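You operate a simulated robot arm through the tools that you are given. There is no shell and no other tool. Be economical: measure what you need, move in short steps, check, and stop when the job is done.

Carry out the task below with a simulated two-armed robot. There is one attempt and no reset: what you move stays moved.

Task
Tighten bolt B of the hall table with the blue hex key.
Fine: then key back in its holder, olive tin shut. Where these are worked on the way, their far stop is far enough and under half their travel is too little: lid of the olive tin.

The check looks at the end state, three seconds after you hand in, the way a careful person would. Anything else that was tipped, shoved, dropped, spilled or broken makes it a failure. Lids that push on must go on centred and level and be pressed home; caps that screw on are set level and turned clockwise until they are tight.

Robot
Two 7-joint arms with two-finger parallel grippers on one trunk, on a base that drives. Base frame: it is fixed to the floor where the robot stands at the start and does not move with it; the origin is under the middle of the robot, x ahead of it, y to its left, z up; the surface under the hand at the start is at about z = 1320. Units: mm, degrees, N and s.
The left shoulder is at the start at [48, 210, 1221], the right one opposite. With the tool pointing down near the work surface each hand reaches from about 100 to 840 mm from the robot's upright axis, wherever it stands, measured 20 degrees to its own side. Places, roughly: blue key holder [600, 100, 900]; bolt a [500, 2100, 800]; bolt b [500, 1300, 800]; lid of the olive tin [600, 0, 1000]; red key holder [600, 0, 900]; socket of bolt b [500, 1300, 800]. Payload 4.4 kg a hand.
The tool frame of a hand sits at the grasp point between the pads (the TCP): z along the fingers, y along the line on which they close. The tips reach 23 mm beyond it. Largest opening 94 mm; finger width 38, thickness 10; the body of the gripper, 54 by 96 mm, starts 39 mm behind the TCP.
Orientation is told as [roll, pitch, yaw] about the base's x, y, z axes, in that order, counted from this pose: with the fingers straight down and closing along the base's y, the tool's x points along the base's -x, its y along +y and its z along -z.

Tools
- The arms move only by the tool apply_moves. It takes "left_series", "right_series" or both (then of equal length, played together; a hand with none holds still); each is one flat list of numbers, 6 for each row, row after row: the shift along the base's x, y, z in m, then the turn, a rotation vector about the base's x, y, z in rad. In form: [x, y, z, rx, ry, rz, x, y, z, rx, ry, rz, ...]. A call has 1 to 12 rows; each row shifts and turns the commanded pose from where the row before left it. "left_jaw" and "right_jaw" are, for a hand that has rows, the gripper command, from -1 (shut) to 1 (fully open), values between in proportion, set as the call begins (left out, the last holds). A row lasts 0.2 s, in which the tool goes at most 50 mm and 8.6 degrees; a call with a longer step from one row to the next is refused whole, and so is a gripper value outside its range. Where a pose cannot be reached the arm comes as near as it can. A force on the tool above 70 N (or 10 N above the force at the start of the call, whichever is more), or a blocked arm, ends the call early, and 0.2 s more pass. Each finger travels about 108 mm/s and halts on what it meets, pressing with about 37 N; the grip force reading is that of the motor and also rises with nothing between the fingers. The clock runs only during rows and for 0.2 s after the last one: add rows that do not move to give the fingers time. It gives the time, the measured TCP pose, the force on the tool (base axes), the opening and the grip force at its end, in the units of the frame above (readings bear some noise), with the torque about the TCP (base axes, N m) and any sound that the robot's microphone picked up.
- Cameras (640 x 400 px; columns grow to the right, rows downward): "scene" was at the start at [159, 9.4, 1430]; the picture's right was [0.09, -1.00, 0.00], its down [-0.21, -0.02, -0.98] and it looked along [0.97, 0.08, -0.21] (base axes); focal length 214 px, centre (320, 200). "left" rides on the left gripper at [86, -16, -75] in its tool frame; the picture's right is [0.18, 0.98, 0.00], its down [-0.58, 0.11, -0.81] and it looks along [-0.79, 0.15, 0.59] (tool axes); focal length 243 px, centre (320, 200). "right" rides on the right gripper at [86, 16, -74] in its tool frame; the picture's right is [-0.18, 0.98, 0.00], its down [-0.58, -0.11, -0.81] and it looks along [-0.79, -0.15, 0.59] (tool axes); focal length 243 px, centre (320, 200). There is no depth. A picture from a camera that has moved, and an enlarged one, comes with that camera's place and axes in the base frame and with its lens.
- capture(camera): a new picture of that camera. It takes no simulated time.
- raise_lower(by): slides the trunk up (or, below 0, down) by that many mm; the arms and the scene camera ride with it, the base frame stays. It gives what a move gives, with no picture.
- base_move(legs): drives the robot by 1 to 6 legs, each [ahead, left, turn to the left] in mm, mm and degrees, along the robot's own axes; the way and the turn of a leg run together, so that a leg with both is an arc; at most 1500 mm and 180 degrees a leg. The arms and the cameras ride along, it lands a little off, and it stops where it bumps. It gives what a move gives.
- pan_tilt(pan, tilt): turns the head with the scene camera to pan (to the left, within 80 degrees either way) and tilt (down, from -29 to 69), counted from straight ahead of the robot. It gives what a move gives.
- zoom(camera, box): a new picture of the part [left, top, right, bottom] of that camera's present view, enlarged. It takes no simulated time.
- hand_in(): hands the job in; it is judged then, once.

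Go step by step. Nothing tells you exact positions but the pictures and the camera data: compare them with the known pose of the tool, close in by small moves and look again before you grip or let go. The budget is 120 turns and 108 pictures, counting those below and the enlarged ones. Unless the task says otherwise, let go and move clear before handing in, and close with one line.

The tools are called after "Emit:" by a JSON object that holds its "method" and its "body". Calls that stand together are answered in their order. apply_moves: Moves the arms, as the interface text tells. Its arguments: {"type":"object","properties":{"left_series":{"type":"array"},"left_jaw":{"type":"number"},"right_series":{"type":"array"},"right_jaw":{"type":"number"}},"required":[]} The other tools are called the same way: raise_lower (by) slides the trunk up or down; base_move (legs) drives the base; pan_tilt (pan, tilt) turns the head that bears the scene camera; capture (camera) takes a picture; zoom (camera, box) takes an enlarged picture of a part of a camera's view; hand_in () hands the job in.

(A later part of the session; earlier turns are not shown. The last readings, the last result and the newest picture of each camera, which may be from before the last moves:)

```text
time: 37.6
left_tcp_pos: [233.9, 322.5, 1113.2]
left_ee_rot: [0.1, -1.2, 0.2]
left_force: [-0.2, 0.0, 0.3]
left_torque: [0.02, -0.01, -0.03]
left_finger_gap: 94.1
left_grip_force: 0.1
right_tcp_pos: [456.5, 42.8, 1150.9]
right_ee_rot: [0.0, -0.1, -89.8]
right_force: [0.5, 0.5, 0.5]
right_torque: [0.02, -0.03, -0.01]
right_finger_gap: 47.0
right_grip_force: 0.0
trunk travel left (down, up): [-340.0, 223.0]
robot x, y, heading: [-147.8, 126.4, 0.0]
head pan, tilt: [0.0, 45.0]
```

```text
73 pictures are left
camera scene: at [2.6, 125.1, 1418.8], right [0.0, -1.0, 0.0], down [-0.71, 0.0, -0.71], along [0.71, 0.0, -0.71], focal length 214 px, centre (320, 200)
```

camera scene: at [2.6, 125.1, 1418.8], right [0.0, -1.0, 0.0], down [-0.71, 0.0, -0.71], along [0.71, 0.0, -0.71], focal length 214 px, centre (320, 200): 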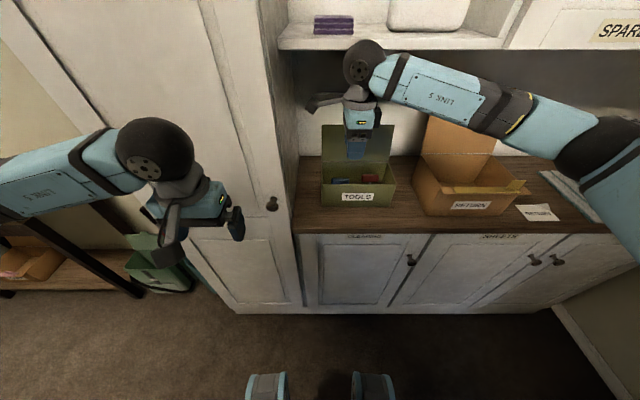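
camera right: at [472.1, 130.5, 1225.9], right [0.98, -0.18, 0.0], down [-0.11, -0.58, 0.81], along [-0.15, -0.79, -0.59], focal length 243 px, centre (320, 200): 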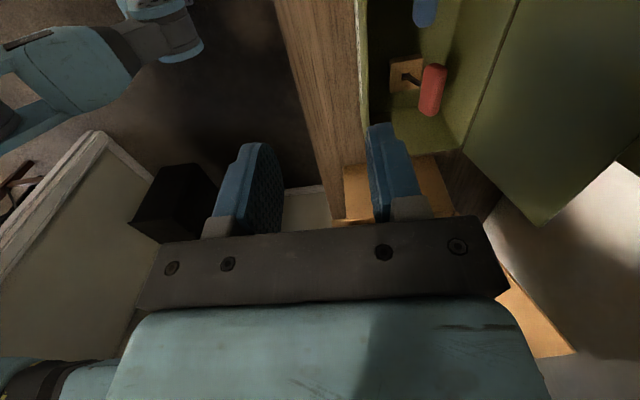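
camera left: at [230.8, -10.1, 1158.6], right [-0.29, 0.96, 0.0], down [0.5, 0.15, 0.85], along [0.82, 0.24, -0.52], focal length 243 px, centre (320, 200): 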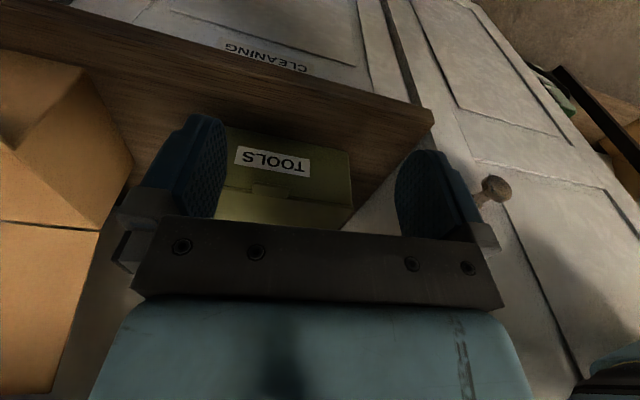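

Yaw −90 works. I'll move over the blue handle and look.

Emit:
{"method": "apply_moves", "body": {"right_series": [0.026, 0.005, 0, 0, 0, 0, 0.026, 0.005, -0.02, 0, 0, 0, 0.027, 0.005, -0.03, 0, 0, 0, 0, 0, -0.04, 0, 0, 0]}}

Emit:
{"method": "capture", "body": {"camera": "right"}}

Emit:
{"method": "zoom", "body": {"camera": "scene", "box": [290, 90, 430, 220]}}

```text
time: 38.6
left_tcp_pos: [234.7, 321.5, 1112.0]
left_ee_rot: [0.0, -1.1, 0.2]
left_force: [-0.1, 0.2, 0.0]
left_torque: [0.03, -0.01, 0.0]
left_finger_gap: 94.2
left_grip_force: 0.2
right_tcp_pos: [534.0, 57.3, 1059.9]
right_ee_rot: [0.0, 0.1, -89.7]
right_force: [0.5, -0.3, -0.1]
right_torque: [0.04, 0.01, -0.02]
right_finger_gap: 46.9
right_grip_force: 0.1
trunk travel left (down, up): [-340.0, 223.0]
robot x, y, heading: [-148.4, 125.4, -0.1]
head pan, tilt: [0.0, 45.0]
```

```text
72 pictures are left
camera right: at [549.9, 145.5, 1134.6], right [0.98, -0.18, 0.0], down [-0.11, -0.58, 0.81], along [-0.14, -0.79, -0.59], focal length 243 px, centre (320, 200)
```

right: 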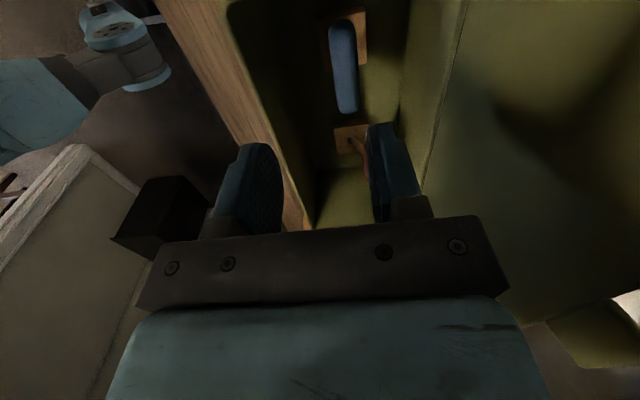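

```text
3.08 times, centred on (360, 155) of scene
camera zoom: at [3.0, 124.4, 1418.8], right [0.0, -1.0, 0.0], down [-0.71, 0.0, -0.71], along [0.71, 0.0, -0.71], focal length 660 px, centre (197, 338)
```

zoom: 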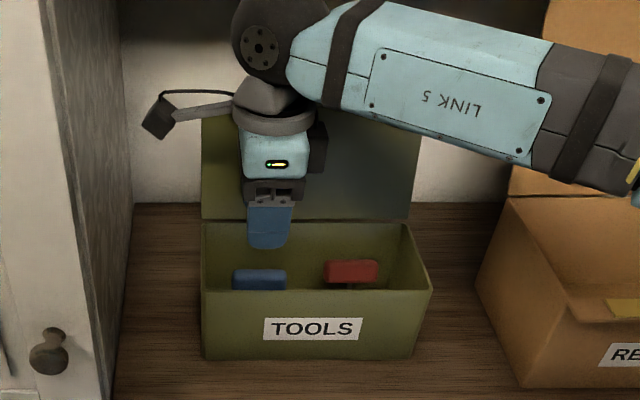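

Re-checking with this view, the blue bar centre is about [551, 59, 958], top at ~967. I'll shift +17 mm in x and descend partway to verify.

Emit:
{"method": "apply_moves", "body": {"right_series": [0.017, 0.002, 0, 0, 0, 0, 0, 0, -0.03, 0, 0, 0, 0, 0, -0.03, 0, 0, 0]}}

Emit:
{"method": "capture", "body": {"camera": "right"}}

Emit:
{"method": "zoom", "body": {"camera": "scene", "box": [300, 110, 420, 200]}}

```text
time: 39.4
left_tcp_pos: [234.9, 321.4, 1112.4]
left_ee_rot: [-0.2, -1.1, 0.3]
left_force: [-0.5, -0.4, 0.4]
left_torque: [-0.02, 0.01, 0.03]
left_finger_gap: 93.9
left_grip_force: 0.1
right_tcp_pos: [553.0, 59.2, 999.9]
right_ee_rot: [0.0, 0.0, -89.7]
right_force: [0.2, 0.4, 0.0]
right_torque: [-0.02, 0.01, 0.01]
right_finger_gap: 47.1
right_grip_force: 0.1
trunk travel left (down, up): [-340.0, 223.0]
robot x, y, heading: [-146.1, 122.9, 0.0]
head pan, tilt: [0.0, 45.0]
```

```text
70 pictures are left
camera right: at [568.3, 147.6, 1074.7], right [0.98, -0.18, 0.0], down [-0.11, -0.58, 0.81], along [-0.14, -0.79, -0.59], focal length 243 px, centre (320, 200)
```

right: 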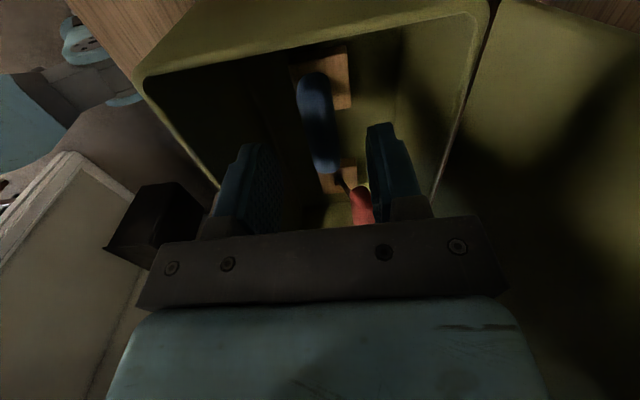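

```text
4.44 times, centred on (360, 155) of scene
camera zoom: at [3.3, 125.4, 1418.8], right [0.0, -1.0, 0.0], down [-0.71, 0.0, -0.71], along [0.71, 0.0, -0.71], focal length 953 px, centre (142, 400)
```

zoom: 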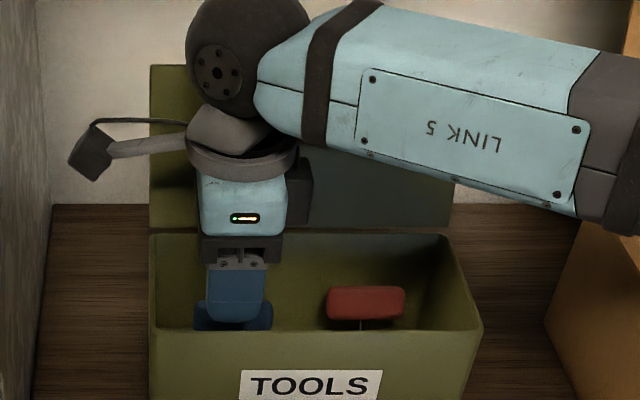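

The bar sits centred between the fingers and aligned. Descending 40 mm and gripping.

Emit:
{"method": "apply_moves", "body": {"right_series": [0, 0.001, -0.02, 0, 0, 0, 0, 0, -0.02, 0, 0, 0]}}

Emit:
{"method": "apply_moves", "body": {"right_series": [0, 0, 0, 0, 0, 0, 0, 0, 0, 0, 0, 0, 0, 0, 0, 0, 0, 0], "right_jaw": -1}}

Emit:
{"method": "capture", "body": {"camera": "right"}}

```text
time: 40.0
left_tcp_pos: [234.3, 321.5, 1112.9]
left_ee_rot: [0.0, -1.2, 0.3]
left_force: [-0.5, -0.4, 0.0]
left_torque: [-0.03, 0.03, -0.03]
left_finger_gap: 94.0
left_grip_force: 0.1
right_tcp_pos: [553.3, 60.3, 960.1]
right_ee_rot: [0.0, 0.1, -89.7]
right_force: [-0.9, -0.1, -0.3]
right_torque: [0.02, 0.0, 0.02]
right_finger_gap: 46.9
right_grip_force: 0.1
trunk travel left (down, up): [-340.0, 223.0]
robot x, y, heading: [-149.5, 123.3, -0.2]
head pan, tilt: [0.0, 45.0]
```

```text
time: 40.8
left_tcp_pos: [234.0, 320.6, 1113.4]
left_ee_rot: [-0.1, -1.2, 0.3]
left_force: [0.2, -0.6, 0.0]
left_torque: [-0.01, 0.01, 0.0]
left_finger_gap: 94.0
left_grip_force: 0.0
right_tcp_pos: [554.7, 60.8, 959.6]
right_ee_rot: [0.0, 0.1, -89.7]
right_force: [-0.6, 0.2, 0.9]
right_torque: [0.03, 0.02, -0.01]
right_finger_gap: 16.9
right_grip_force: 37.1
trunk travel left (down, up): [-340.0, 223.0]
robot x, y, heading: [-150.3, 122.7, -0.3]
head pan, tilt: [0.0, 45.0]
```

```text
68 pictures are left
camera right: at [568.3, 147.9, 1034.6], right [0.98, -0.18, 0.0], down [-0.11, -0.58, 0.81], along [-0.14, -0.79, -0.59], focal length 243 px, centre (320, 200)
```

right: 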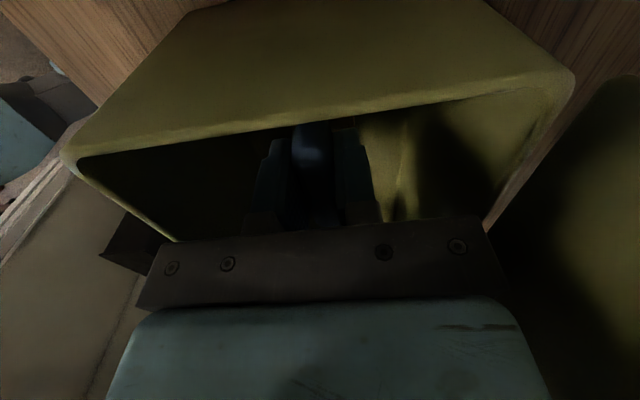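

Gripped (gap 16.9 mm); the seated reference is TCP [554, 60.5, 960] at yaw −89.7. Lifting straight up.

Emit:
{"method": "apply_moves", "body": {"right_series": [0, 0, 0.02, 0, 0, 0, 0, 0, 0.03, 0, 0, 0, 0, 0, 0.04, 0, 0, 0, 0, 0, 0.04, 0, 0, 0, 0, 0, 0.04, 0, 0, 0]}}

Emit:
{"method": "zoom", "body": {"camera": "scene", "box": [290, 70, 430, 200]}}

Emit:
{"method": "capture", "body": {"camera": "right"}}

```text
time: 42.0
left_tcp_pos: [234.4, 319.5, 1110.0]
left_ee_rot: [0.1, -1.1, 0.3]
left_force: [-1.0, 0.2, -1.2]
left_torque: [0.01, -0.03, -0.02]
left_finger_gap: 94.0
left_grip_force: 0.0
right_tcp_pos: [551.3, 59.4, 1117.8]
right_ee_rot: [-0.8, -0.3, -89.4]
right_force: [0.2, 0.0, 0.2]
right_torque: [0.0, 0.0, 0.0]
right_finger_gap: 17.1
right_grip_force: 37.5
trunk travel left (down, up): [-340.0, 223.0]
robot x, y, heading: [-147.6, 125.5, -0.1]
head pan, tilt: [0.0, 45.0]
```

```text
3.08 times, centred on (360, 135) of scene
camera zoom: at [4.3, 122.4, 1416.5], right [0.0, -1.0, 0.0], down [-0.71, 0.0, -0.71], along [0.71, 0.0, -0.71], focal length 660 px, centre (197, 400)
```

zoom: 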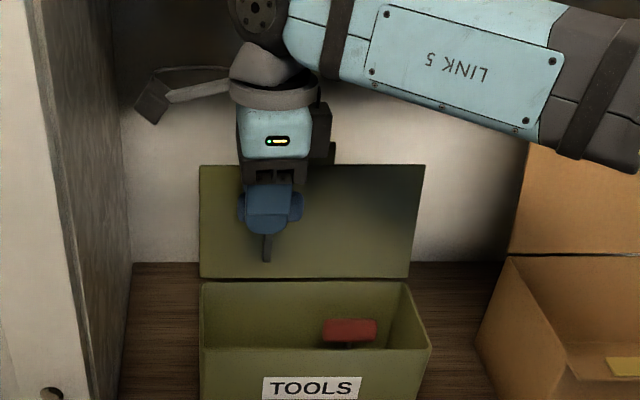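

```text
66 pictures are left
camera right: at [567.0, 147.2, 1193.4], right [0.98, -0.17, -0.01], down [-0.09, -0.58, 0.81], along [-0.15, -0.8, -0.58], focal length 243 px, centre (320, 200)
```

right: 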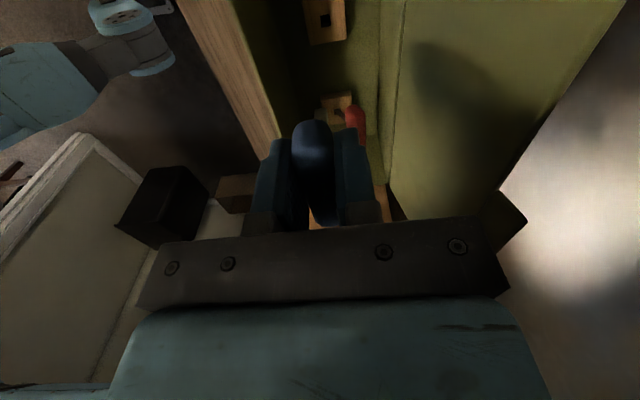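

The key is out, and the holder's hole is at about [553, 61]. I'll retract the hand, then look toward the table.

Emit:
{"method": "apply_moves", "body": {"right_series": [-0.03, 0, 0.0, 0, 0, 0, -0.04, 0, 0.01, 0, 0, 0, -0.04, 0, 0.01, 0, 0, 0, -0.04, -0.01, 0.01, 0, 0, 0, -0.04, -0.03, 0.01, 0, 0, 0, -0.04, -0.03, 0, 0, 0, 0]}}

Emit:
{"method": "base_move", "body": {"legs": [[-80, 0, 0], [0, 400, 0]]}}

Emit:
{"method": "pan_tilt", "body": {"pan": 45, "tilt": 35}}

Emit:
{"method": "capture", "body": {"camera": "scene"}}

```text
refused: row 5 steps farther than a row can; nothing moved
```

```text
time: 44.1
left_tcp_pos: [153.7, 370.5, 1111.9]
left_ee_rot: [0.1, -1.3, -0.1]
left_force: [0.4, 0.0, 0.6]
left_torque: [0.02, -0.01, -0.01]
left_finger_gap: 93.9
left_grip_force: 0.1
right_tcp_pos: [473.0, 96.0, 1131.7]
right_ee_rot: [-0.1, -0.4, -90.7]
right_force: [-4.1, -11.5, 1.7]
right_torque: [1.11, -0.4, 0.37]
right_finger_gap: 17.2
right_grip_force: 37.0
trunk travel left (down, up): [-340.0, 223.0]
robot x, y, heading: [-226.8, 179.1, -0.3]
head pan, tilt: [0.0, 45.0]
stopped in leg 2: the robot was blocked; the commanded pose is now the measured one
```

```text
time: 45.3
left_tcp_pos: [153.9, 369.9, 1112.6]
left_ee_rot: [0.1, -1.2, -0.1]
left_force: [0.0, -0.1, -0.2]
left_torque: [0.02, 0.0, -0.03]
left_finger_gap: 93.9
left_grip_force: 0.1
right_tcp_pos: [474.0, 96.5, 1131.5]
right_ee_rot: [-0.2, -0.2, -90.6]
right_force: [-4.4, -18.5, 2.2]
right_torque: [1.91, -0.44, 0.32]
right_finger_gap: 17.2
right_grip_force: 37.2
trunk travel left (down, up): [-340.0, 223.0]
robot x, y, heading: [-229.4, 177.2, -0.5]
head pan, tilt: [45.0, 35.0]
```

```text
65 pictures are left
camera scene: at [-98.1, 235.4, 1434.0], right [0.7, -0.71, 0.0], down [-0.41, -0.4, -0.82], along [0.58, 0.58, -0.57], focal length 214 px, centre (320, 200)
```

scene: 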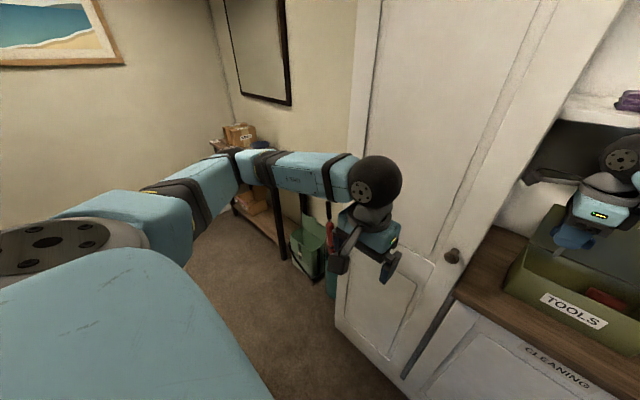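

My retract call was refused and the drive pressed the hand camera lightly against the cabinet wall. I'll ease the hand off first, then retract it.

Emit:
{"method": "apply_moves", "body": {"right_series": [0, -0.035, 0.0, 0, 0, 0, 0, -0.035, 0.0, 0, 0, 0, -0.035, 0, 0, 0, 0, 0, -0.035, 0, 0, 0, 0, 0, -0.035, 0, 0, 0, 0, 0, -0.035, -0.02, 0, 0, 0, 0, -0.03, -0.03, 0, 0, 0, 0, -0.03, -0.03, 0, 0, 0, 0]}}

Emit:
{"method": "pan_tilt", "body": {"pan": 0, "tilt": 45}}

Emit:
{"method": "capture", "body": {"camera": "scene"}}

```text
time: 47.1
left_tcp_pos: [153.5, 370.3, 1113.1]
left_ee_rot: [-0.1, -1.4, 0.1]
left_force: [0.4, 0.3, 0.2]
left_torque: [0.01, -0.07, -0.02]
left_finger_gap: 94.0
left_grip_force: 0.0
right_tcp_pos: [273.7, -47.7, 1130.7]
right_ee_rot: [-0.1, -0.3, -90.7]
right_force: [-0.2, -0.3, -0.1]
right_torque: [0.01, 0.0, -0.03]
right_finger_gap: 17.4
right_grip_force: 37.0
trunk travel left (down, up): [-340.0, 223.0]
robot x, y, heading: [-224.9, 173.7, -0.7]
head pan, tilt: [45.0, 35.0]
```

```text
time: 48.2
left_tcp_pos: [154.7, 371.8, 1111.4]
left_ee_rot: [0.0, -1.2, 0.0]
left_force: [-0.3, -0.4, -0.7]
left_torque: [0.0, 0.02, -0.02]
left_finger_gap: 93.9
left_grip_force: 0.2
right_tcp_pos: [274.3, -45.3, 1130.2]
right_ee_rot: [-0.2, -0.3, -90.7]
right_force: [0.7, -1.1, 0.1]
right_torque: [-0.01, 0.02, -0.05]
right_finger_gap: 17.1
right_grip_force: 37.5
trunk travel left (down, up): [-340.0, 223.0]
robot x, y, heading: [-226.6, 173.6, -0.3]
head pan, tilt: [0.0, 45.0]
```

```text
64 pictures are left
camera scene: at [-78.2, 176.6, 1418.8], right [-0.01, -1.0, 0.0], down [-0.71, 0.0, -0.71], along [0.71, 0.0, -0.71], focal length 214 px, centre (320, 200)
```

scene: 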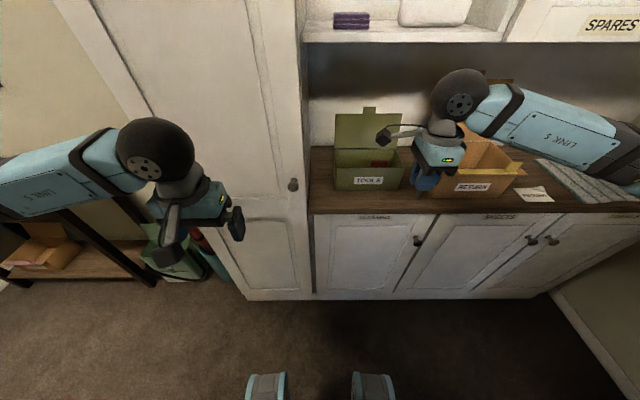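

All clear. Driving left toward the table in stages.

Emit:
{"method": "base_move", "body": {"legs": [[0, 700, 0]]}}

Emit:
{"method": "capture", "body": {"camera": "scene"}}

```text
time: 54.7
left_tcp_pos: [159.6, 1066.5, 1113.3]
left_ee_rot: [0.0, -1.2, -0.1]
left_force: [0.4, -0.8, -0.2]
left_torque: [0.01, 0.01, 0.0]
left_finger_gap: 93.7
left_grip_force: 0.1
right_tcp_pos: [279.0, 648.5, 1130.2]
right_ee_rot: [-0.2, -0.4, -90.7]
right_force: [0.0, -0.5, 0.2]
right_torque: [0.03, 0.01, -0.05]
right_finger_gap: 17.2
right_grip_force: 36.7
trunk travel left (down, up): [-340.0, 223.0]
robot x, y, heading: [-223.8, 870.8, -0.4]
head pan, tilt: [0.0, 45.0]
```

```text
63 pictures are left
camera scene: at [-72.8, 871.1, 1418.8], right [-0.01, -1.0, 0.0], down [-0.71, 0.01, -0.71], along [0.71, -0.01, -0.71], focal length 214 px, centre (320, 200)
```

scene: 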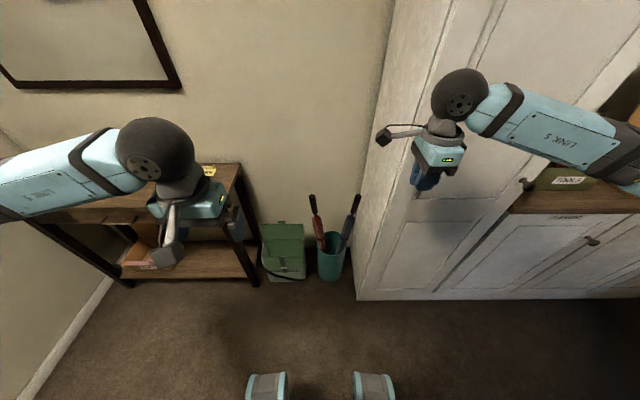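

The hall table is on the left with the right end near y≈1260. I'll drive another 450 mm and look.

Emit:
{"method": "base_move", "body": {"legs": [[0, 480, 0]]}}

Emit:
{"method": "capture", "body": {"camera": "scene"}}

```text
time: 59.4
left_tcp_pos: [160.5, 1538.0, 1112.3]
left_ee_rot: [0.0, -1.1, 0.3]
left_force: [-0.1, -0.1, -0.3]
left_torque: [-0.01, 0.0, 0.0]
left_finger_gap: 94.3
left_grip_force: 0.1
right_tcp_pos: [282.9, 1120.8, 1131.5]
right_ee_rot: [-0.2, -0.4, -90.2]
right_force: [0.1, 0.2, -0.2]
right_torque: [0.02, 0.04, 0.0]
right_finger_gap: 17.0
right_grip_force: 37.4
trunk travel left (down, up): [-340.0, 223.0]
robot x, y, heading: [-222.5, 1341.8, 0.2]
head pan, tilt: [0.0, 45.0]
```

```text
62 pictures are left
camera scene: at [-70.5, 1341.8, 1418.8], right [0.0, -1.0, 0.0], down [-0.71, 0.0, -0.71], along [0.71, 0.0, -0.71], focal length 214 px, centre (320, 200)
```

scene: 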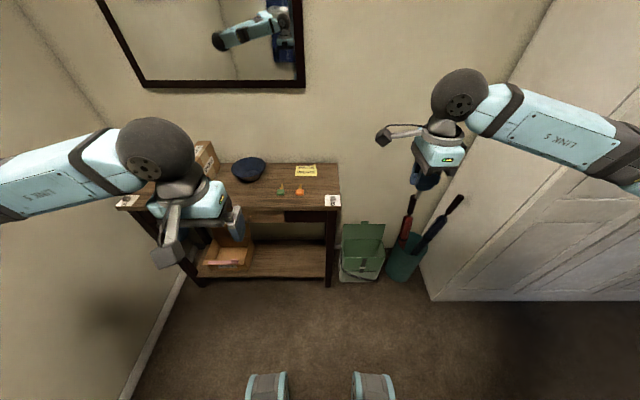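

Emit:
{"method": "zoom", "body": {"camera": "scene", "box": [240, 150, 360, 230]}}

Emit:
{"method": "zoom", "body": {"camera": "scene", "box": [100, 130, 340, 290]}}

```text
5.00 times, centred on (300, 190) of scene
camera zoom: at [-70.5, 1341.8, 1418.8], right [0.0, -1.0, 0.0], down [-0.71, 0.0, -0.71], along [0.71, 0.0, -0.71], focal length 1072 px, centre (420, 250)
```

zoom: 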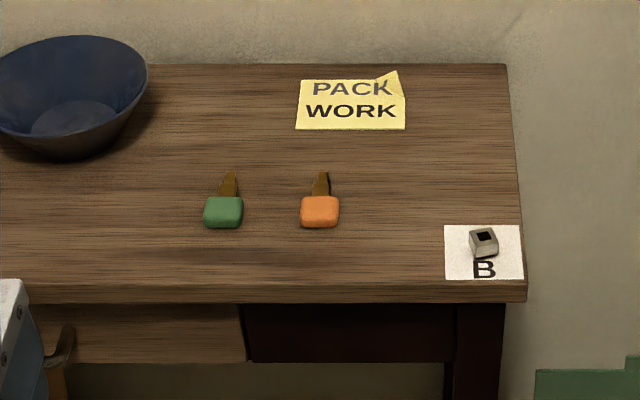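

```text
2.50 times, centred on (220, 210) of scene
camera zoom: at [-70.5, 1341.8, 1418.8], right [0.0, -1.0, 0.0], down [-0.71, 0.0, -0.71], along [0.71, 0.0, -0.71], focal length 536 px, centre (570, 175)
```

zoom: 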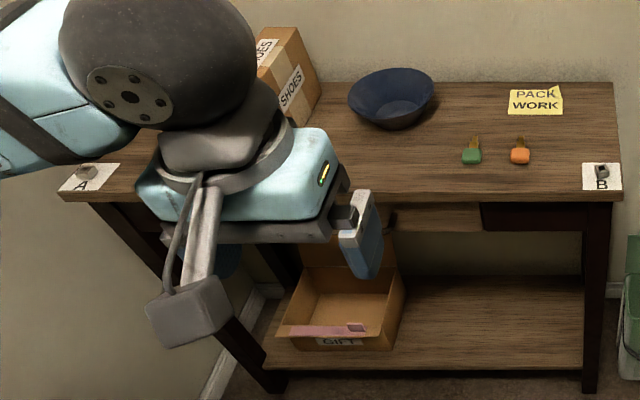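

Bolt B is at about [550, 1290], near the table's front right corner, with a socket opening on top. I'll lower the trunk and position the base for the right hand.

Emit:
{"method": "raise_lower", "body": {"by": -130}}

Emit:
{"method": "base_move", "body": {"legs": [[90, 120, 0]]}}

Emit:
{"method": "pan_tilt", "body": {"pan": -15, "tilt": 40}}

Emit:
{"method": "capture", "body": {"camera": "scene"}}

```text
time: 60.9
left_tcp_pos: [160.6, 1536.5, 982.0]
left_ee_rot: [-0.1, -1.0, 0.3]
left_force: [-1.2, -0.2, 0.2]
left_torque: [-0.01, 0.0, -0.01]
left_finger_gap: 93.9
left_grip_force: 0.1
right_tcp_pos: [283.8, 1121.0, 1002.0]
right_ee_rot: [-0.2, -0.4, -90.3]
right_force: [0.5, -0.4, -0.4]
right_torque: [0.03, -0.01, 0.03]
right_finger_gap: 17.3
right_grip_force: 37.1
trunk travel left (down, up): [-210.0, 353.0]
robot x, y, heading: [-220.1, 1343.6, -0.3]
head pan, tilt: [0.0, 45.0]
```

```text
time: 62.6
left_tcp_pos: [252.2, 1657.8, 982.4]
left_ee_rot: [0.0, -1.3, 0.2]
left_force: [0.4, 1.6, -0.5]
left_torque: [-0.02, 0.01, -0.05]
left_finger_gap: 93.9
left_grip_force: 0.1
right_tcp_pos: [371.5, 1240.2, 1001.1]
right_ee_rot: [-0.1, -0.4, -90.4]
right_force: [-0.5, 0.5, -1.6]
right_torque: [-0.01, -0.01, 0.0]
right_finger_gap: 17.1
right_grip_force: 37.2
trunk travel left (down, up): [-210.0, 353.0]
robot x, y, heading: [-130.9, 1457.1, -0.4]
head pan, tilt: [0.0, 45.0]
```

```text
time: 63.4
left_tcp_pos: [251.2, 1658.2, 982.5]
left_ee_rot: [0.0, -1.2, 0.1]
left_force: [0.2, -0.5, 0.7]
left_torque: [0.03, -0.01, 0.01]
left_finger_gap: 94.0
left_grip_force: 0.0
right_tcp_pos: [372.9, 1240.1, 1000.8]
right_ee_rot: [-0.1, -0.3, -90.4]
right_force: [0.9, 0.3, -0.4]
right_torque: [0.0, 0.01, 0.02]
right_finger_gap: 17.2
right_grip_force: 36.5
trunk travel left (down, up): [-210.0, 353.0]
robot x, y, heading: [-131.4, 1461.4, -0.2]
head pan, tilt: [-15.0, 40.0]
```

```text
59 pictures are left
camera scene: at [20.2, 1440.0, 1296.1], right [-0.26, -0.97, 0.0], down [-0.62, 0.17, -0.77], along [0.74, -0.2, -0.64], focal length 214 px, centre (320, 200)
```

scene: 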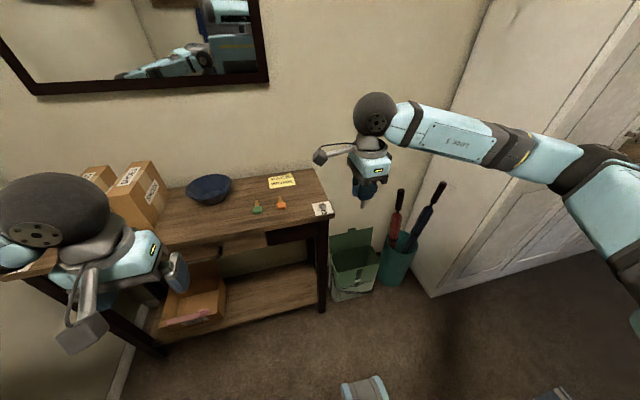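

Emit:
{"method": "zoom", "body": {"camera": "scene", "box": [290, 190, 350, 230]}}

Emit:
{"method": "zoom", "body": {"camera": "scene", "box": [330, 150, 405, 220]}}

```text
10.00 times, centred on (320, 210) of scene
camera zoom: at [20.2, 1440.0, 1296.1], right [-0.26, -0.97, 0.0], down [-0.62, 0.17, -0.77], along [0.74, -0.2, -0.64], focal length 2145 px, centre (320, 100)
```

zoom: 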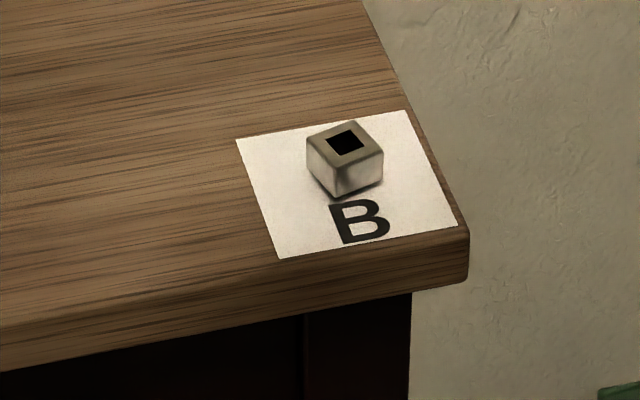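

```text
5.71 times, centred on (368, 185) of scene
camera zoom: at [20.2, 1440.0, 1296.1], right [-0.26, -0.97, 0.0], down [-0.62, 0.17, -0.77], along [0.74, -0.2, -0.64], focal length 1226 px, centre (49, 286)
```

zoom: 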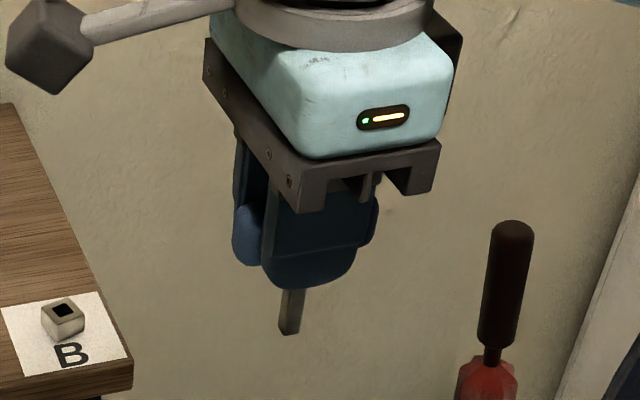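

The key shaft and socket are square, so they must be aligned; the socket is rotated about +13°. I'll hover over the bolt with yaw near −77 and look with the hand camera.

Emit:
{"method": "apply_moves", "body": {"right_series": [0.028, 0.0083, 0, 0, 0, 0.075, 0.028, 0.0083, 0, 0, 0, 0.075, 0.028, 0.0083, 0, 0, 0, 0.075, 0.028, 0.0083, 0, 0, 0, 0, 0.028, 0.0083, 0, 0, 0, 0, 0.027, 0.0083, 0, 0, 0, 0]}}

Emit:
{"method": "capture", "body": {"camera": "right"}}

Emit:
{"method": "zoom", "body": {"camera": "scene", "box": [270, 150, 390, 230]}}

```text
time: 64.8
left_tcp_pos: [251.3, 1657.5, 981.1]
left_ee_rot: [0.1, -1.2, 0.2]
left_force: [0.1, 0.2, -0.2]
left_torque: [-0.01, 0.01, -0.02]
left_finger_gap: 93.9
left_grip_force: 0.0
right_tcp_pos: [541.4, 1290.8, 999.8]
right_ee_rot: [-0.1, -0.4, -77.5]
right_force: [-0.2, -0.2, -0.4]
right_torque: [-0.01, 0.01, 0.02]
right_finger_gap: 17.3
right_grip_force: 37.4
trunk travel left (down, up): [-210.0, 353.0]
robot x, y, heading: [-127.1, 1460.8, -0.7]
head pan, tilt: [-15.0, 40.0]
```

```text
56 pictures are left
camera right: at [538.0, 1380.7, 1073.8], right [1.0, 0.03, 0.0], down [0.02, -0.59, 0.81], along [0.03, -0.81, -0.59], focal length 243 px, centre (320, 200)
```

right: 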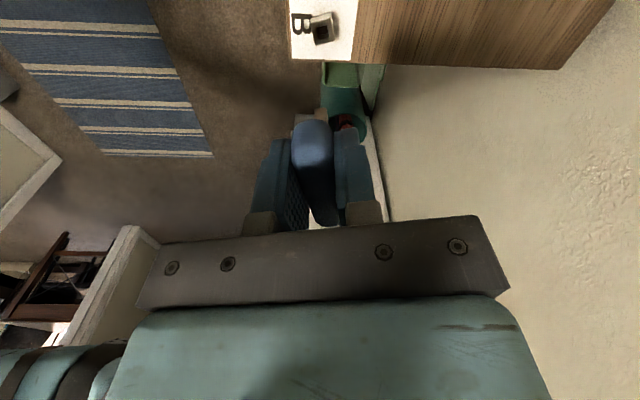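

```text
5.00 times, centred on (330, 190) of scene
camera zoom: at [20.7, 1440.5, 1296.0], right [-0.26, -0.97, 0.0], down [-0.62, 0.17, -0.77], along [0.74, -0.2, -0.64], focal length 1072 px, centre (270, 250)
```

zoom: 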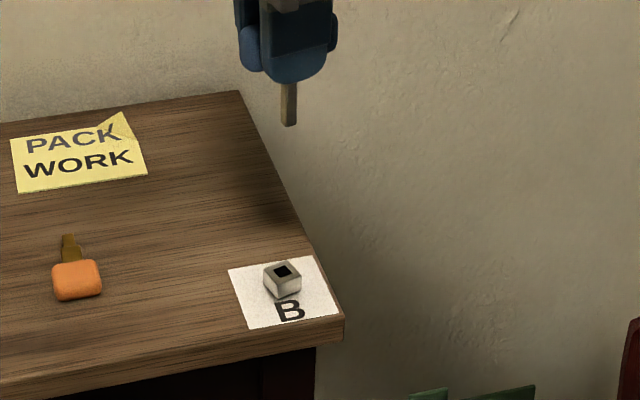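

Emit:
{"method": "zoom", "body": {"camera": "right", "box": [285, 0, 365, 50]}}

```text
8.00 times, centred on (325, 25) of right
camera zoom: at [538.0, 1380.7, 1073.8], right [1.0, 0.03, 0.0], down [0.02, -0.59, 0.81], along [0.03, -0.81, -0.59], focal length 1941 px, centre (280, 1600)
```

zoom: 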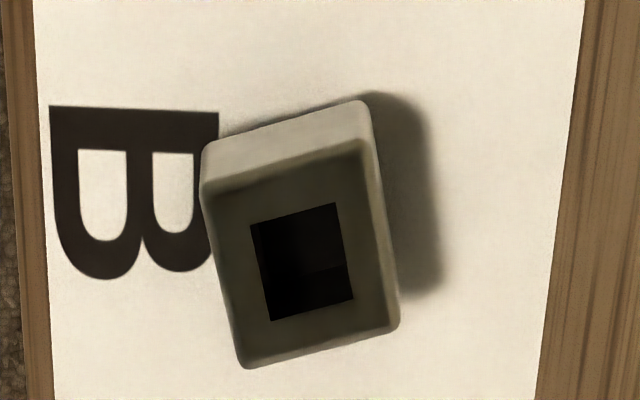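

The socket hole is ~10 mm square, centred about [543, 1293], top near z 820, yaw 15.6°. I'll rotate +3.1°, shift slightly, and descend until the tip is just above it.

Emit:
{"method": "apply_moves", "body": {"right_series": [0.0018, 0.0022, 0, 0, 0, 0.054, 0, 0, -0.035, 0, 0, 0, 0, 0, -0.035, 0, 0, 0, 0, 0, -0.03, 0, 0, 0]}}

Emit:
{"method": "zoom", "body": {"camera": "right", "box": [240, 60, 400, 160]}}

Emit:
{"method": "zoom", "body": {"camera": "scene", "box": [290, 180, 350, 220]}}

```text
time: 65.8
left_tcp_pos: [252.3, 1658.6, 983.0]
left_ee_rot: [0.0, -1.2, 0.3]
left_force: [0.2, 0.2, -0.2]
left_torque: [0.0, -0.01, -0.02]
left_finger_gap: 93.9
left_grip_force: 0.2
right_tcp_pos: [542.4, 1288.9, 900.8]
right_ee_rot: [-0.2, -0.4, -74.4]
right_force: [-0.2, -0.5, 0.1]
right_torque: [0.0, -0.02, -0.01]
right_finger_gap: 17.2
right_grip_force: 37.0
trunk travel left (down, up): [-210.0, 353.0]
robot x, y, heading: [-134.0, 1461.8, -0.3]
head pan, tilt: [-15.0, 40.0]
```

```text
4.00 times, centred on (320, 110) of right
camera zoom: at [534.9, 1379.2, 975.0], right [1.0, 0.09, 0.0], down [0.05, -0.58, 0.81], along [0.07, -0.81, -0.59], focal length 970 px, centre (320, 560)
```

zoom: 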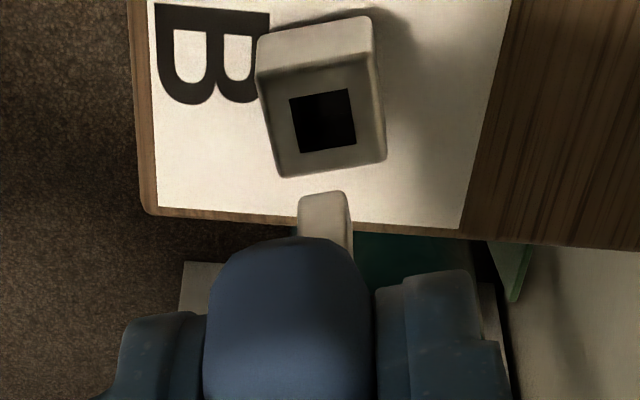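

```text
10.00 times, centred on (320, 200) of scene
camera zoom: at [20.7, 1439.7, 1296.0], right [-0.26, -0.97, 0.0], down [-0.62, 0.17, -0.77], along [0.74, -0.2, -0.64], focal length 2145 px, centre (320, 200)
```

zoom: 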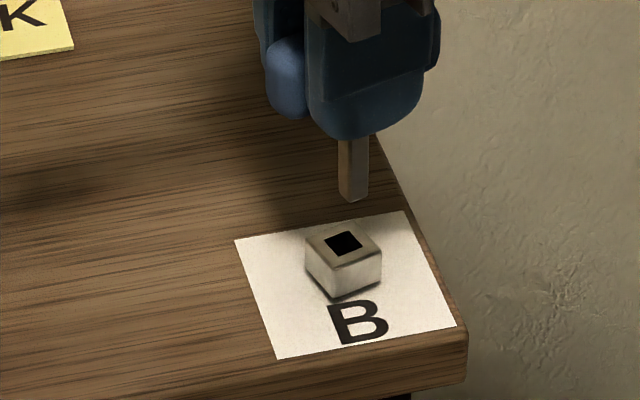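

The hand camera and scene agree the hole lies ~3 mm toward +y of the tip. I'll correct that, lower 12 mm, and re-check.

Emit:
{"method": "apply_moves", "body": {"right_series": [0.0003, 0.0032, 0, 0, 0, 0, 0, 0, -0.012, 0, 0, 0, 0, 0, 0, 0, 0, 0]}}

Emit:
{"method": "zoom", "body": {"camera": "right", "box": [280, 75, 360, 125]}}

Emit:
{"method": "zoom", "body": {"camera": "scene", "box": [300, 185, 345, 215]}}

```text
time: 66.6
left_tcp_pos: [251.1, 1659.1, 982.7]
left_ee_rot: [0.0, -1.3, 0.1]
left_force: [-1.1, 0.4, -0.6]
left_torque: [0.01, 0.04, 0.03]
left_finger_gap: 94.0
left_grip_force: 0.1
right_tcp_pos: [543.2, 1294.0, 889.0]
right_ee_rot: [-0.2, -0.5, -74.4]
right_force: [-0.2, 0.2, 0.1]
right_torque: [0.0, -0.01, 0.0]
right_finger_gap: 17.2
right_grip_force: 37.0
trunk travel left (down, up): [-210.0, 353.0]
robot x, y, heading: [-132.5, 1462.4, -0.3]
head pan, tilt: [-15.0, 40.0]
```

```text
8.00 times, centred on (320, 100) of right
camera zoom: at [535.2, 1384.0, 963.3], right [1.0, 0.09, 0.0], down [0.05, -0.58, 0.81], along [0.07, -0.81, -0.59], focal length 1941 px, centre (320, 1000)
```

zoom: 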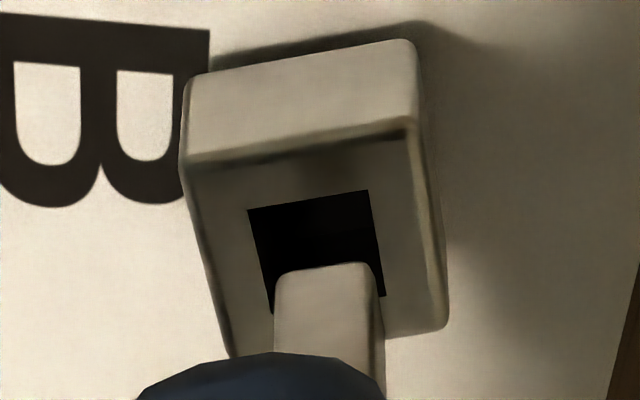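

```text
13.33 times, centred on (322, 200) of scene
camera zoom: at [20.1, 1440.1, 1296.1], right [-0.26, -0.97, 0.0], down [-0.62, 0.17, -0.77], along [0.74, -0.2, -0.64], focal length 2860 px, centre (287, 200)
```

zoom: 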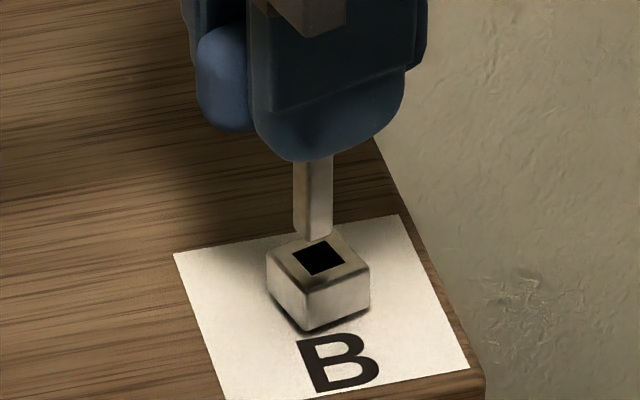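

Alignment is close (about −1.3 mm in y now), but I want to confirm the shaft's yaw relative to the socket before inserting.

Emit:
{"method": "zoom", "body": {"camera": "scene", "box": [313, 193, 334, 207]}}

Emit:
{"method": "zoom", "body": {"camera": "right", "box": [305, 94, 341, 118]}}

```text
16.00 times, centred on (324, 200) of scene
camera zoom: at [20.1, 1440.1, 1296.1], right [-0.26, -0.97, 0.0], down [-0.62, 0.17, -0.77], along [0.74, -0.2, -0.64], focal length 3432 px, centre (264, 200)
```

zoom: 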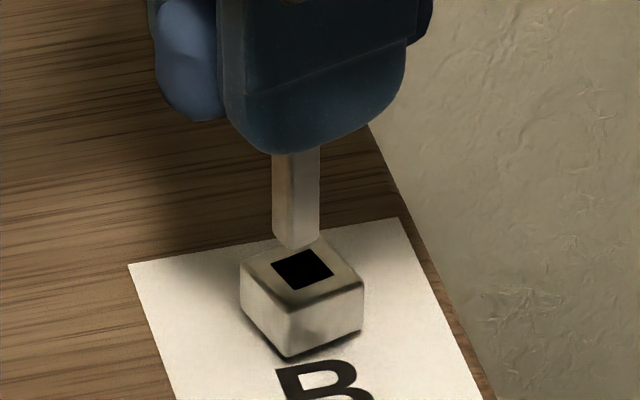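

```text
16.00 times, centred on (323, 106) of right
camera zoom: at [535.2, 1384.0, 963.3], right [1.0, 0.09, 0.0], down [0.05, -0.58, 0.81], along [0.07, -0.81, -0.59], focal length 3882 px, centre (272, 1704)
```

zoom: 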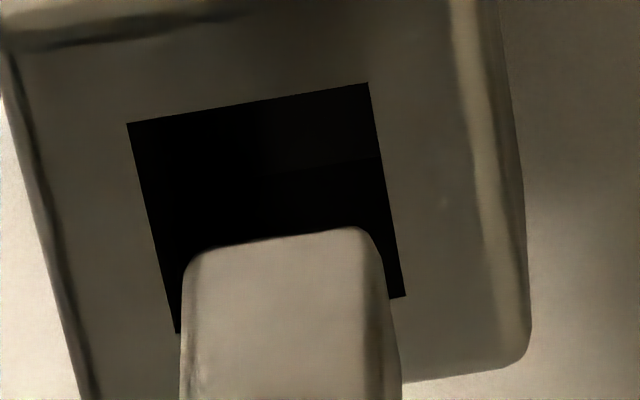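

The shaft is ~7.4 mm in a 9.8 mm hole and nearly aligned. Correcting by (−0.7, −1.4) mm with a small yaw trim, then lowering 8 mm and checking.

Emit:
{"method": "apply_moves", "body": {"right_series": [-0.0007, -0.0014, 0, 0, 0, 0.02, 0, 0, -0.004, 0, 0, 0, 0, 0, -0.004, 0, 0, 0, 0, 0, 0, 0, 0, 0]}}

Emit:
{"method": "zoom", "body": {"camera": "right", "box": [290, 80, 354, 120]}}

Emit:
{"method": "zoom", "body": {"camera": "scene", "box": [313, 193, 334, 207]}}

```text
time: 67.6
left_tcp_pos: [252.6, 1658.4, 982.1]
left_ee_rot: [0.0, -1.2, 0.2]
left_force: [-0.9, -1.1, -0.4]
left_torque: [0.0, -0.04, -0.02]
left_finger_gap: 94.2
left_grip_force: 0.0
right_tcp_pos: [541.3, 1294.3, 880.2]
right_ee_rot: [-0.2, -0.4, -73.3]
right_force: [0.9, 0.1, -0.9]
right_torque: [-0.01, 0.0, -0.02]
right_finger_gap: 17.2
right_grip_force: 37.3
trunk travel left (down, up): [-210.0, 353.0]
robot x, y, heading: [-130.4, 1462.3, -0.2]
head pan, tilt: [-15.0, 40.0]
```

```text
10.00 times, centred on (322, 100) of right
camera zoom: at [532.0, 1383.2, 954.6], right [0.99, 0.11, 0.0], down [0.06, -0.58, 0.81], along [0.09, -0.81, -0.59], focal length 2426 px, centre (300, 1200)
```

zoom: 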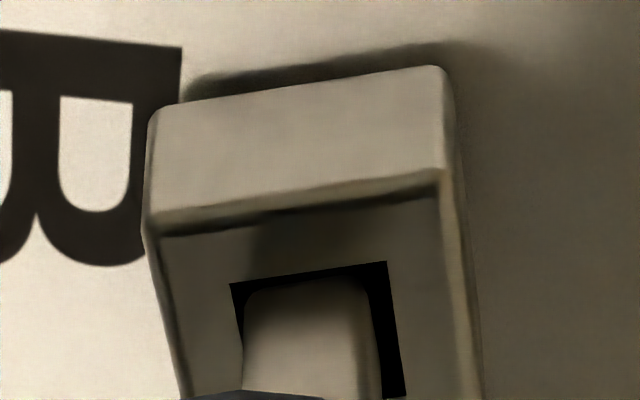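

```text
16.00 times, centred on (324, 200) of scene
camera zoom: at [20.2, 1440.0, 1296.1], right [-0.26, -0.97, 0.0], down [-0.62, 0.17, -0.77], along [0.74, -0.2, -0.64], focal length 3432 px, centre (264, 200)
```

zoom: 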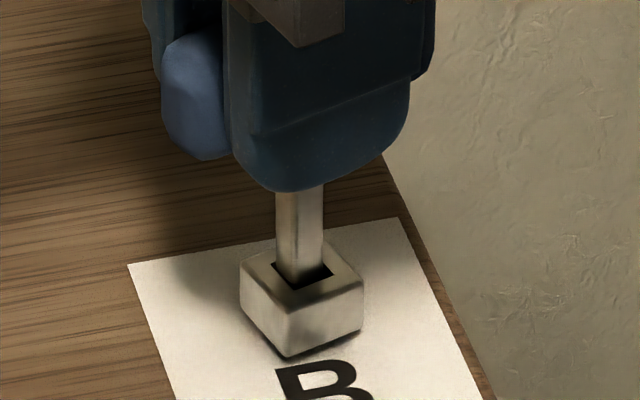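

The tip appears to sit within the hole outline. Lowering gently while watching the force.

Emit:
{"method": "apply_moves", "body": {"right_series": [0, -0.0003, -0.003, 0, 0, 0, 0, 0, -0.003, 0, 0, 0, 0, 0, -0.003, 0, 0, 0, 0, 0, 0, 0, 0, 0]}}

Emit:
{"method": "zoom", "body": {"camera": "scene", "box": [313, 193, 334, 207]}}

```text
time: 68.6
left_tcp_pos: [251.4, 1659.2, 983.3]
left_ee_rot: [0.0, -1.1, 0.2]
left_force: [-0.1, -0.3, -0.6]
left_torque: [0.0, 0.01, -0.03]
left_finger_gap: 94.0
left_grip_force: 0.1
right_tcp_pos: [541.9, 1293.7, 870.4]
right_ee_rot: [-0.3, -0.3, -73.3]
right_force: [0.0, 0.3, -1.0]
right_torque: [0.05, -0.01, 0.02]
right_finger_gap: 17.0
right_grip_force: 37.2
trunk travel left (down, up): [-210.0, 353.0]
robot x, y, heading: [-130.9, 1460.4, -0.1]
head pan, tilt: [-15.0, 40.0]
```

```text
16.00 times, centred on (324, 200) of scene
camera zoom: at [20.2, 1440.0, 1296.1], right [-0.26, -0.97, 0.0], down [-0.62, 0.17, -0.77], along [0.74, -0.2, -0.64], focal length 3432 px, centre (264, 200)
```

zoom: 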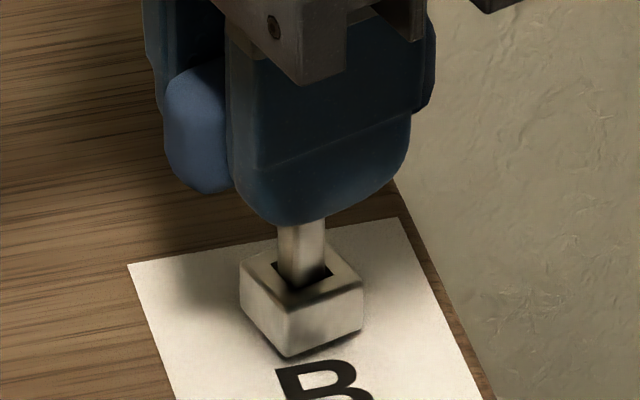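

The shaft is entering freely. Continuing down until it seats.

Emit:
{"method": "apply_moves", "body": {"right_series": [0, 0, -0.003, 0, 0, 0, 0, 0, -0.003, 0, 0, 0, 0, 0, -0.003, 0, 0, 0, 0, 0, -0.003, 0, 0, 0]}}

Emit:
{"method": "zoom", "body": {"camera": "scene", "box": [313, 193, 334, 207]}}

```text
time: 69.6
left_tcp_pos: [248.2, 1658.7, 985.0]
left_ee_rot: [-0.1, -1.5, 0.1]
left_force: [0.4, -0.5, -1.0]
left_torque: [0.0, 0.0, 0.0]
left_finger_gap: 93.8
left_grip_force: 0.0
right_tcp_pos: [541.8, 1294.3, 867.8]
right_ee_rot: [0.5, -0.3, -73.3]
right_force: [7.0, -3.1, 46.1]
right_torque: [-0.24, -0.46, -0.02]
right_finger_gap: 17.9
right_grip_force: 37.1
trunk travel left (down, up): [-210.0, 353.0]
robot x, y, heading: [-128.9, 1460.5, 0.0]
head pan, tilt: [-15.0, 40.0]
```

```text
16.00 times, centred on (324, 200) of scene
camera zoom: at [15.4, 1440.9, 1297.5], right [-0.26, -0.97, 0.0], down [-0.62, 0.17, -0.77], along [0.74, -0.2, -0.64], focal length 3432 px, centre (264, 200)
```

zoom: 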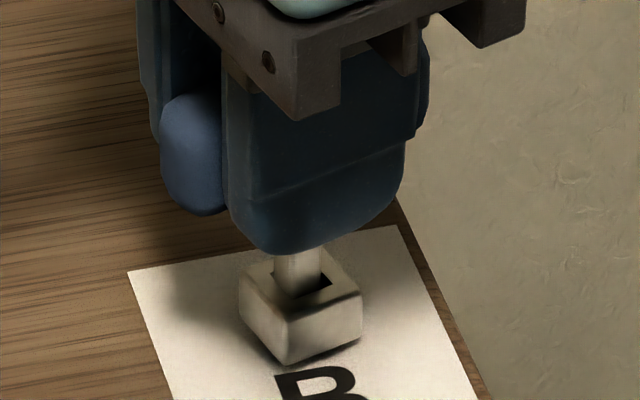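

Bottomed with 46 N, so it's seated. I'll relieve most of the push and start turning clockwise.

Emit:
{"method": "apply_moves", "body": {"right_series": [0, 0, 0.004, 0, 0, 0, 0, 0, 0.003, 0, 0, 0, 0, 0, 0, 0, 0, 0]}}

Emit:
{"method": "apply_moves", "body": {"right_series": [0, 0, 0, 0, 0, -0.1, 0, 0, 0, 0, 0, -0.1, 0, 0, 0, 0, 0, -0.1, 0, 0, 0, 0, 0, -0.1, 0, 0, 0, 0, 0, 0]}}

Emit:
{"method": "zoom", "body": {"camera": "scene", "box": [308, 190, 338, 210]}}

```text
time: 70.4
left_tcp_pos: [250.0, 1658.6, 982.4]
left_ee_rot: [-0.2, -1.3, 0.3]
left_force: [-0.9, 0.1, 0.2]
left_torque: [0.0, -0.02, 0.03]
left_finger_gap: 93.8
left_grip_force: 0.0
right_tcp_pos: [541.9, 1295.5, 865.7]
right_ee_rot: [-0.2, -0.5, -73.3]
right_force: [2.7, 0.4, 21.7]
right_torque: [-0.01, -0.19, 0.03]
right_finger_gap: 17.1
right_grip_force: 36.9
trunk travel left (down, up): [-210.0, 353.0]
robot x, y, heading: [-130.7, 1460.6, -0.2]
head pan, tilt: [-15.0, 40.0]
```

```text
time: 71.6
left_tcp_pos: [251.1, 1658.5, 981.5]
left_ee_rot: [-0.1, -1.2, 0.1]
left_force: [0.1, -0.7, -0.7]
left_torque: [-0.01, -0.03, 0.0]
left_finger_gap: 94.1
left_grip_force: 0.1
right_tcp_pos: [542.2, 1295.2, 867.8]
right_ee_rot: [-0.1, -0.4, -96.1]
right_force: [16.8, 6.2, 10.6]
right_torque: [0.37, -0.86, 0.16]
right_finger_gap: 17.4
right_grip_force: 37.3
trunk travel left (down, up): [-210.0, 353.0]
robot x, y, heading: [-130.4, 1462.0, -0.1]
head pan, tilt: [-15.0, 40.0]
```

```text
16.00 times, centred on (323, 200) of scene
camera zoom: at [20.5, 1440.9, 1296.0], right [-0.26, -0.97, 0.0], down [-0.62, 0.17, -0.77], along [0.74, -0.2, -0.64], focal length 3432 px, centre (272, 200)
```

zoom: 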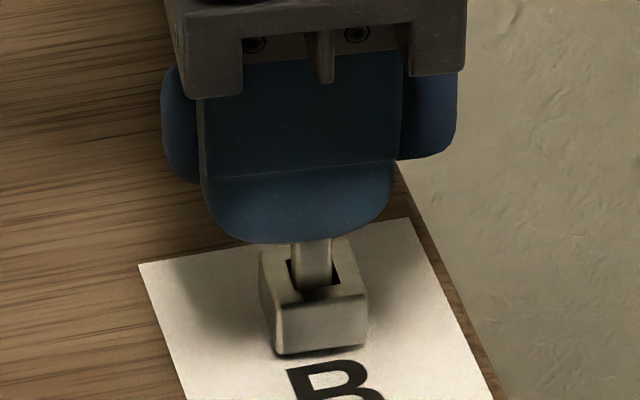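

The bolt is turning with the key. I'll relieve the sideways load slightly (+x, +y) and keep turning clockwise.

Emit:
{"method": "apply_moves", "body": {"right_series": [0.0012, 0.0004, 0, 0, 0, 0, 0, 0, 0, 0, 0, -0.1, 0, 0, 0, 0, 0, -0.1, 0, 0, 0, 0, 0, -0.1, 0, 0, 0, 0, 0, -0.1, 0, 0, 0, 0, 0, 0]}}

Emit:
{"method": "zoom", "body": {"camera": "scene", "box": [308, 190, 338, 210]}}

```text
time: 73.0
left_tcp_pos: [251.8, 1658.2, 981.8]
left_ee_rot: [-0.1, -1.2, 0.2]
left_force: [0.2, 0.6, 0.1]
left_torque: [-0.03, 0.01, 0.04]
left_finger_gap: 93.9
left_grip_force: 0.0
right_tcp_pos: [543.9, 1294.1, 866.6]
right_ee_rot: [-0.1, -0.3, -119.1]
right_force: [20.4, 1.1, 7.9]
right_torque: [0.06, -1.02, 0.12]
right_finger_gap: 17.5
right_grip_force: 37.2
trunk travel left (down, up): [-210.0, 353.0]
robot x, y, heading: [-131.3, 1466.2, -0.5]
head pan, tilt: [-15.0, 40.0]
```

```text
16.00 times, centred on (323, 200) of scene
camera zoom: at [21.1, 1440.2, 1296.0], right [-0.26, -0.97, 0.0], down [-0.62, 0.17, -0.77], along [0.74, -0.2, -0.64], focal length 3432 px, centre (272, 200)
```

zoom: 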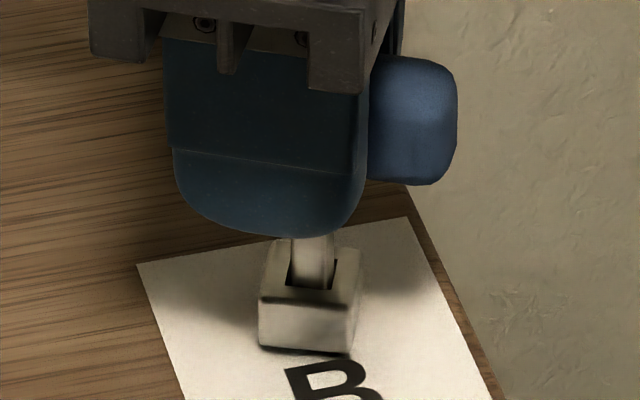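

The bolt follows with some play. Continuing clockwise with another small sideways relief.

Emit:
{"method": "apply_moves", "body": {"right_series": [0.0018, 0, 0, 0, 0, 0, 0, 0, 0, 0, 0, -0.1, 0, 0, 0, 0, 0, -0.1, 0, 0, 0, 0, 0, -0.1, 0, 0, 0, 0, 0, -0.1, 0, 0, 0, 0, 0, -0.1, 0, 0, 0, 0, 0, 0]}}

Emit:
{"method": "zoom", "body": {"camera": "scene", "box": [308, 190, 338, 210]}}

```text
time: 74.6
left_tcp_pos: [252.2, 1657.6, 981.3]
left_ee_rot: [0.0, -1.3, 0.3]
left_force: [-0.1, 0.2, 0.4]
left_torque: [0.02, 0.01, -0.01]
left_finger_gap: 94.0
left_grip_force: 0.1
right_tcp_pos: [545.4, 1293.9, 866.1]
right_ee_rot: [-0.3, -0.4, -147.9]
right_force: [17.3, -14.7, 6.6]
right_torque: [-0.68, -0.92, 0.16]
right_finger_gap: 17.5
right_grip_force: 37.4
trunk travel left (down, up): [-210.0, 353.0]
robot x, y, heading: [-130.3, 1461.5, -0.3]
head pan, tilt: [-15.0, 40.0]
```

```text
16.00 times, centred on (323, 200) of scene
camera zoom: at [20.9, 1438.8, 1295.9], right [-0.26, -0.97, 0.0], down [-0.62, 0.17, -0.77], along [0.74, -0.2, -0.64], focal length 3432 px, centre (272, 200)
```

zoom: 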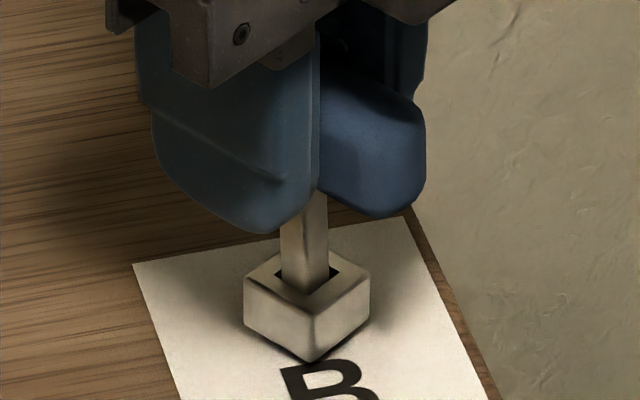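

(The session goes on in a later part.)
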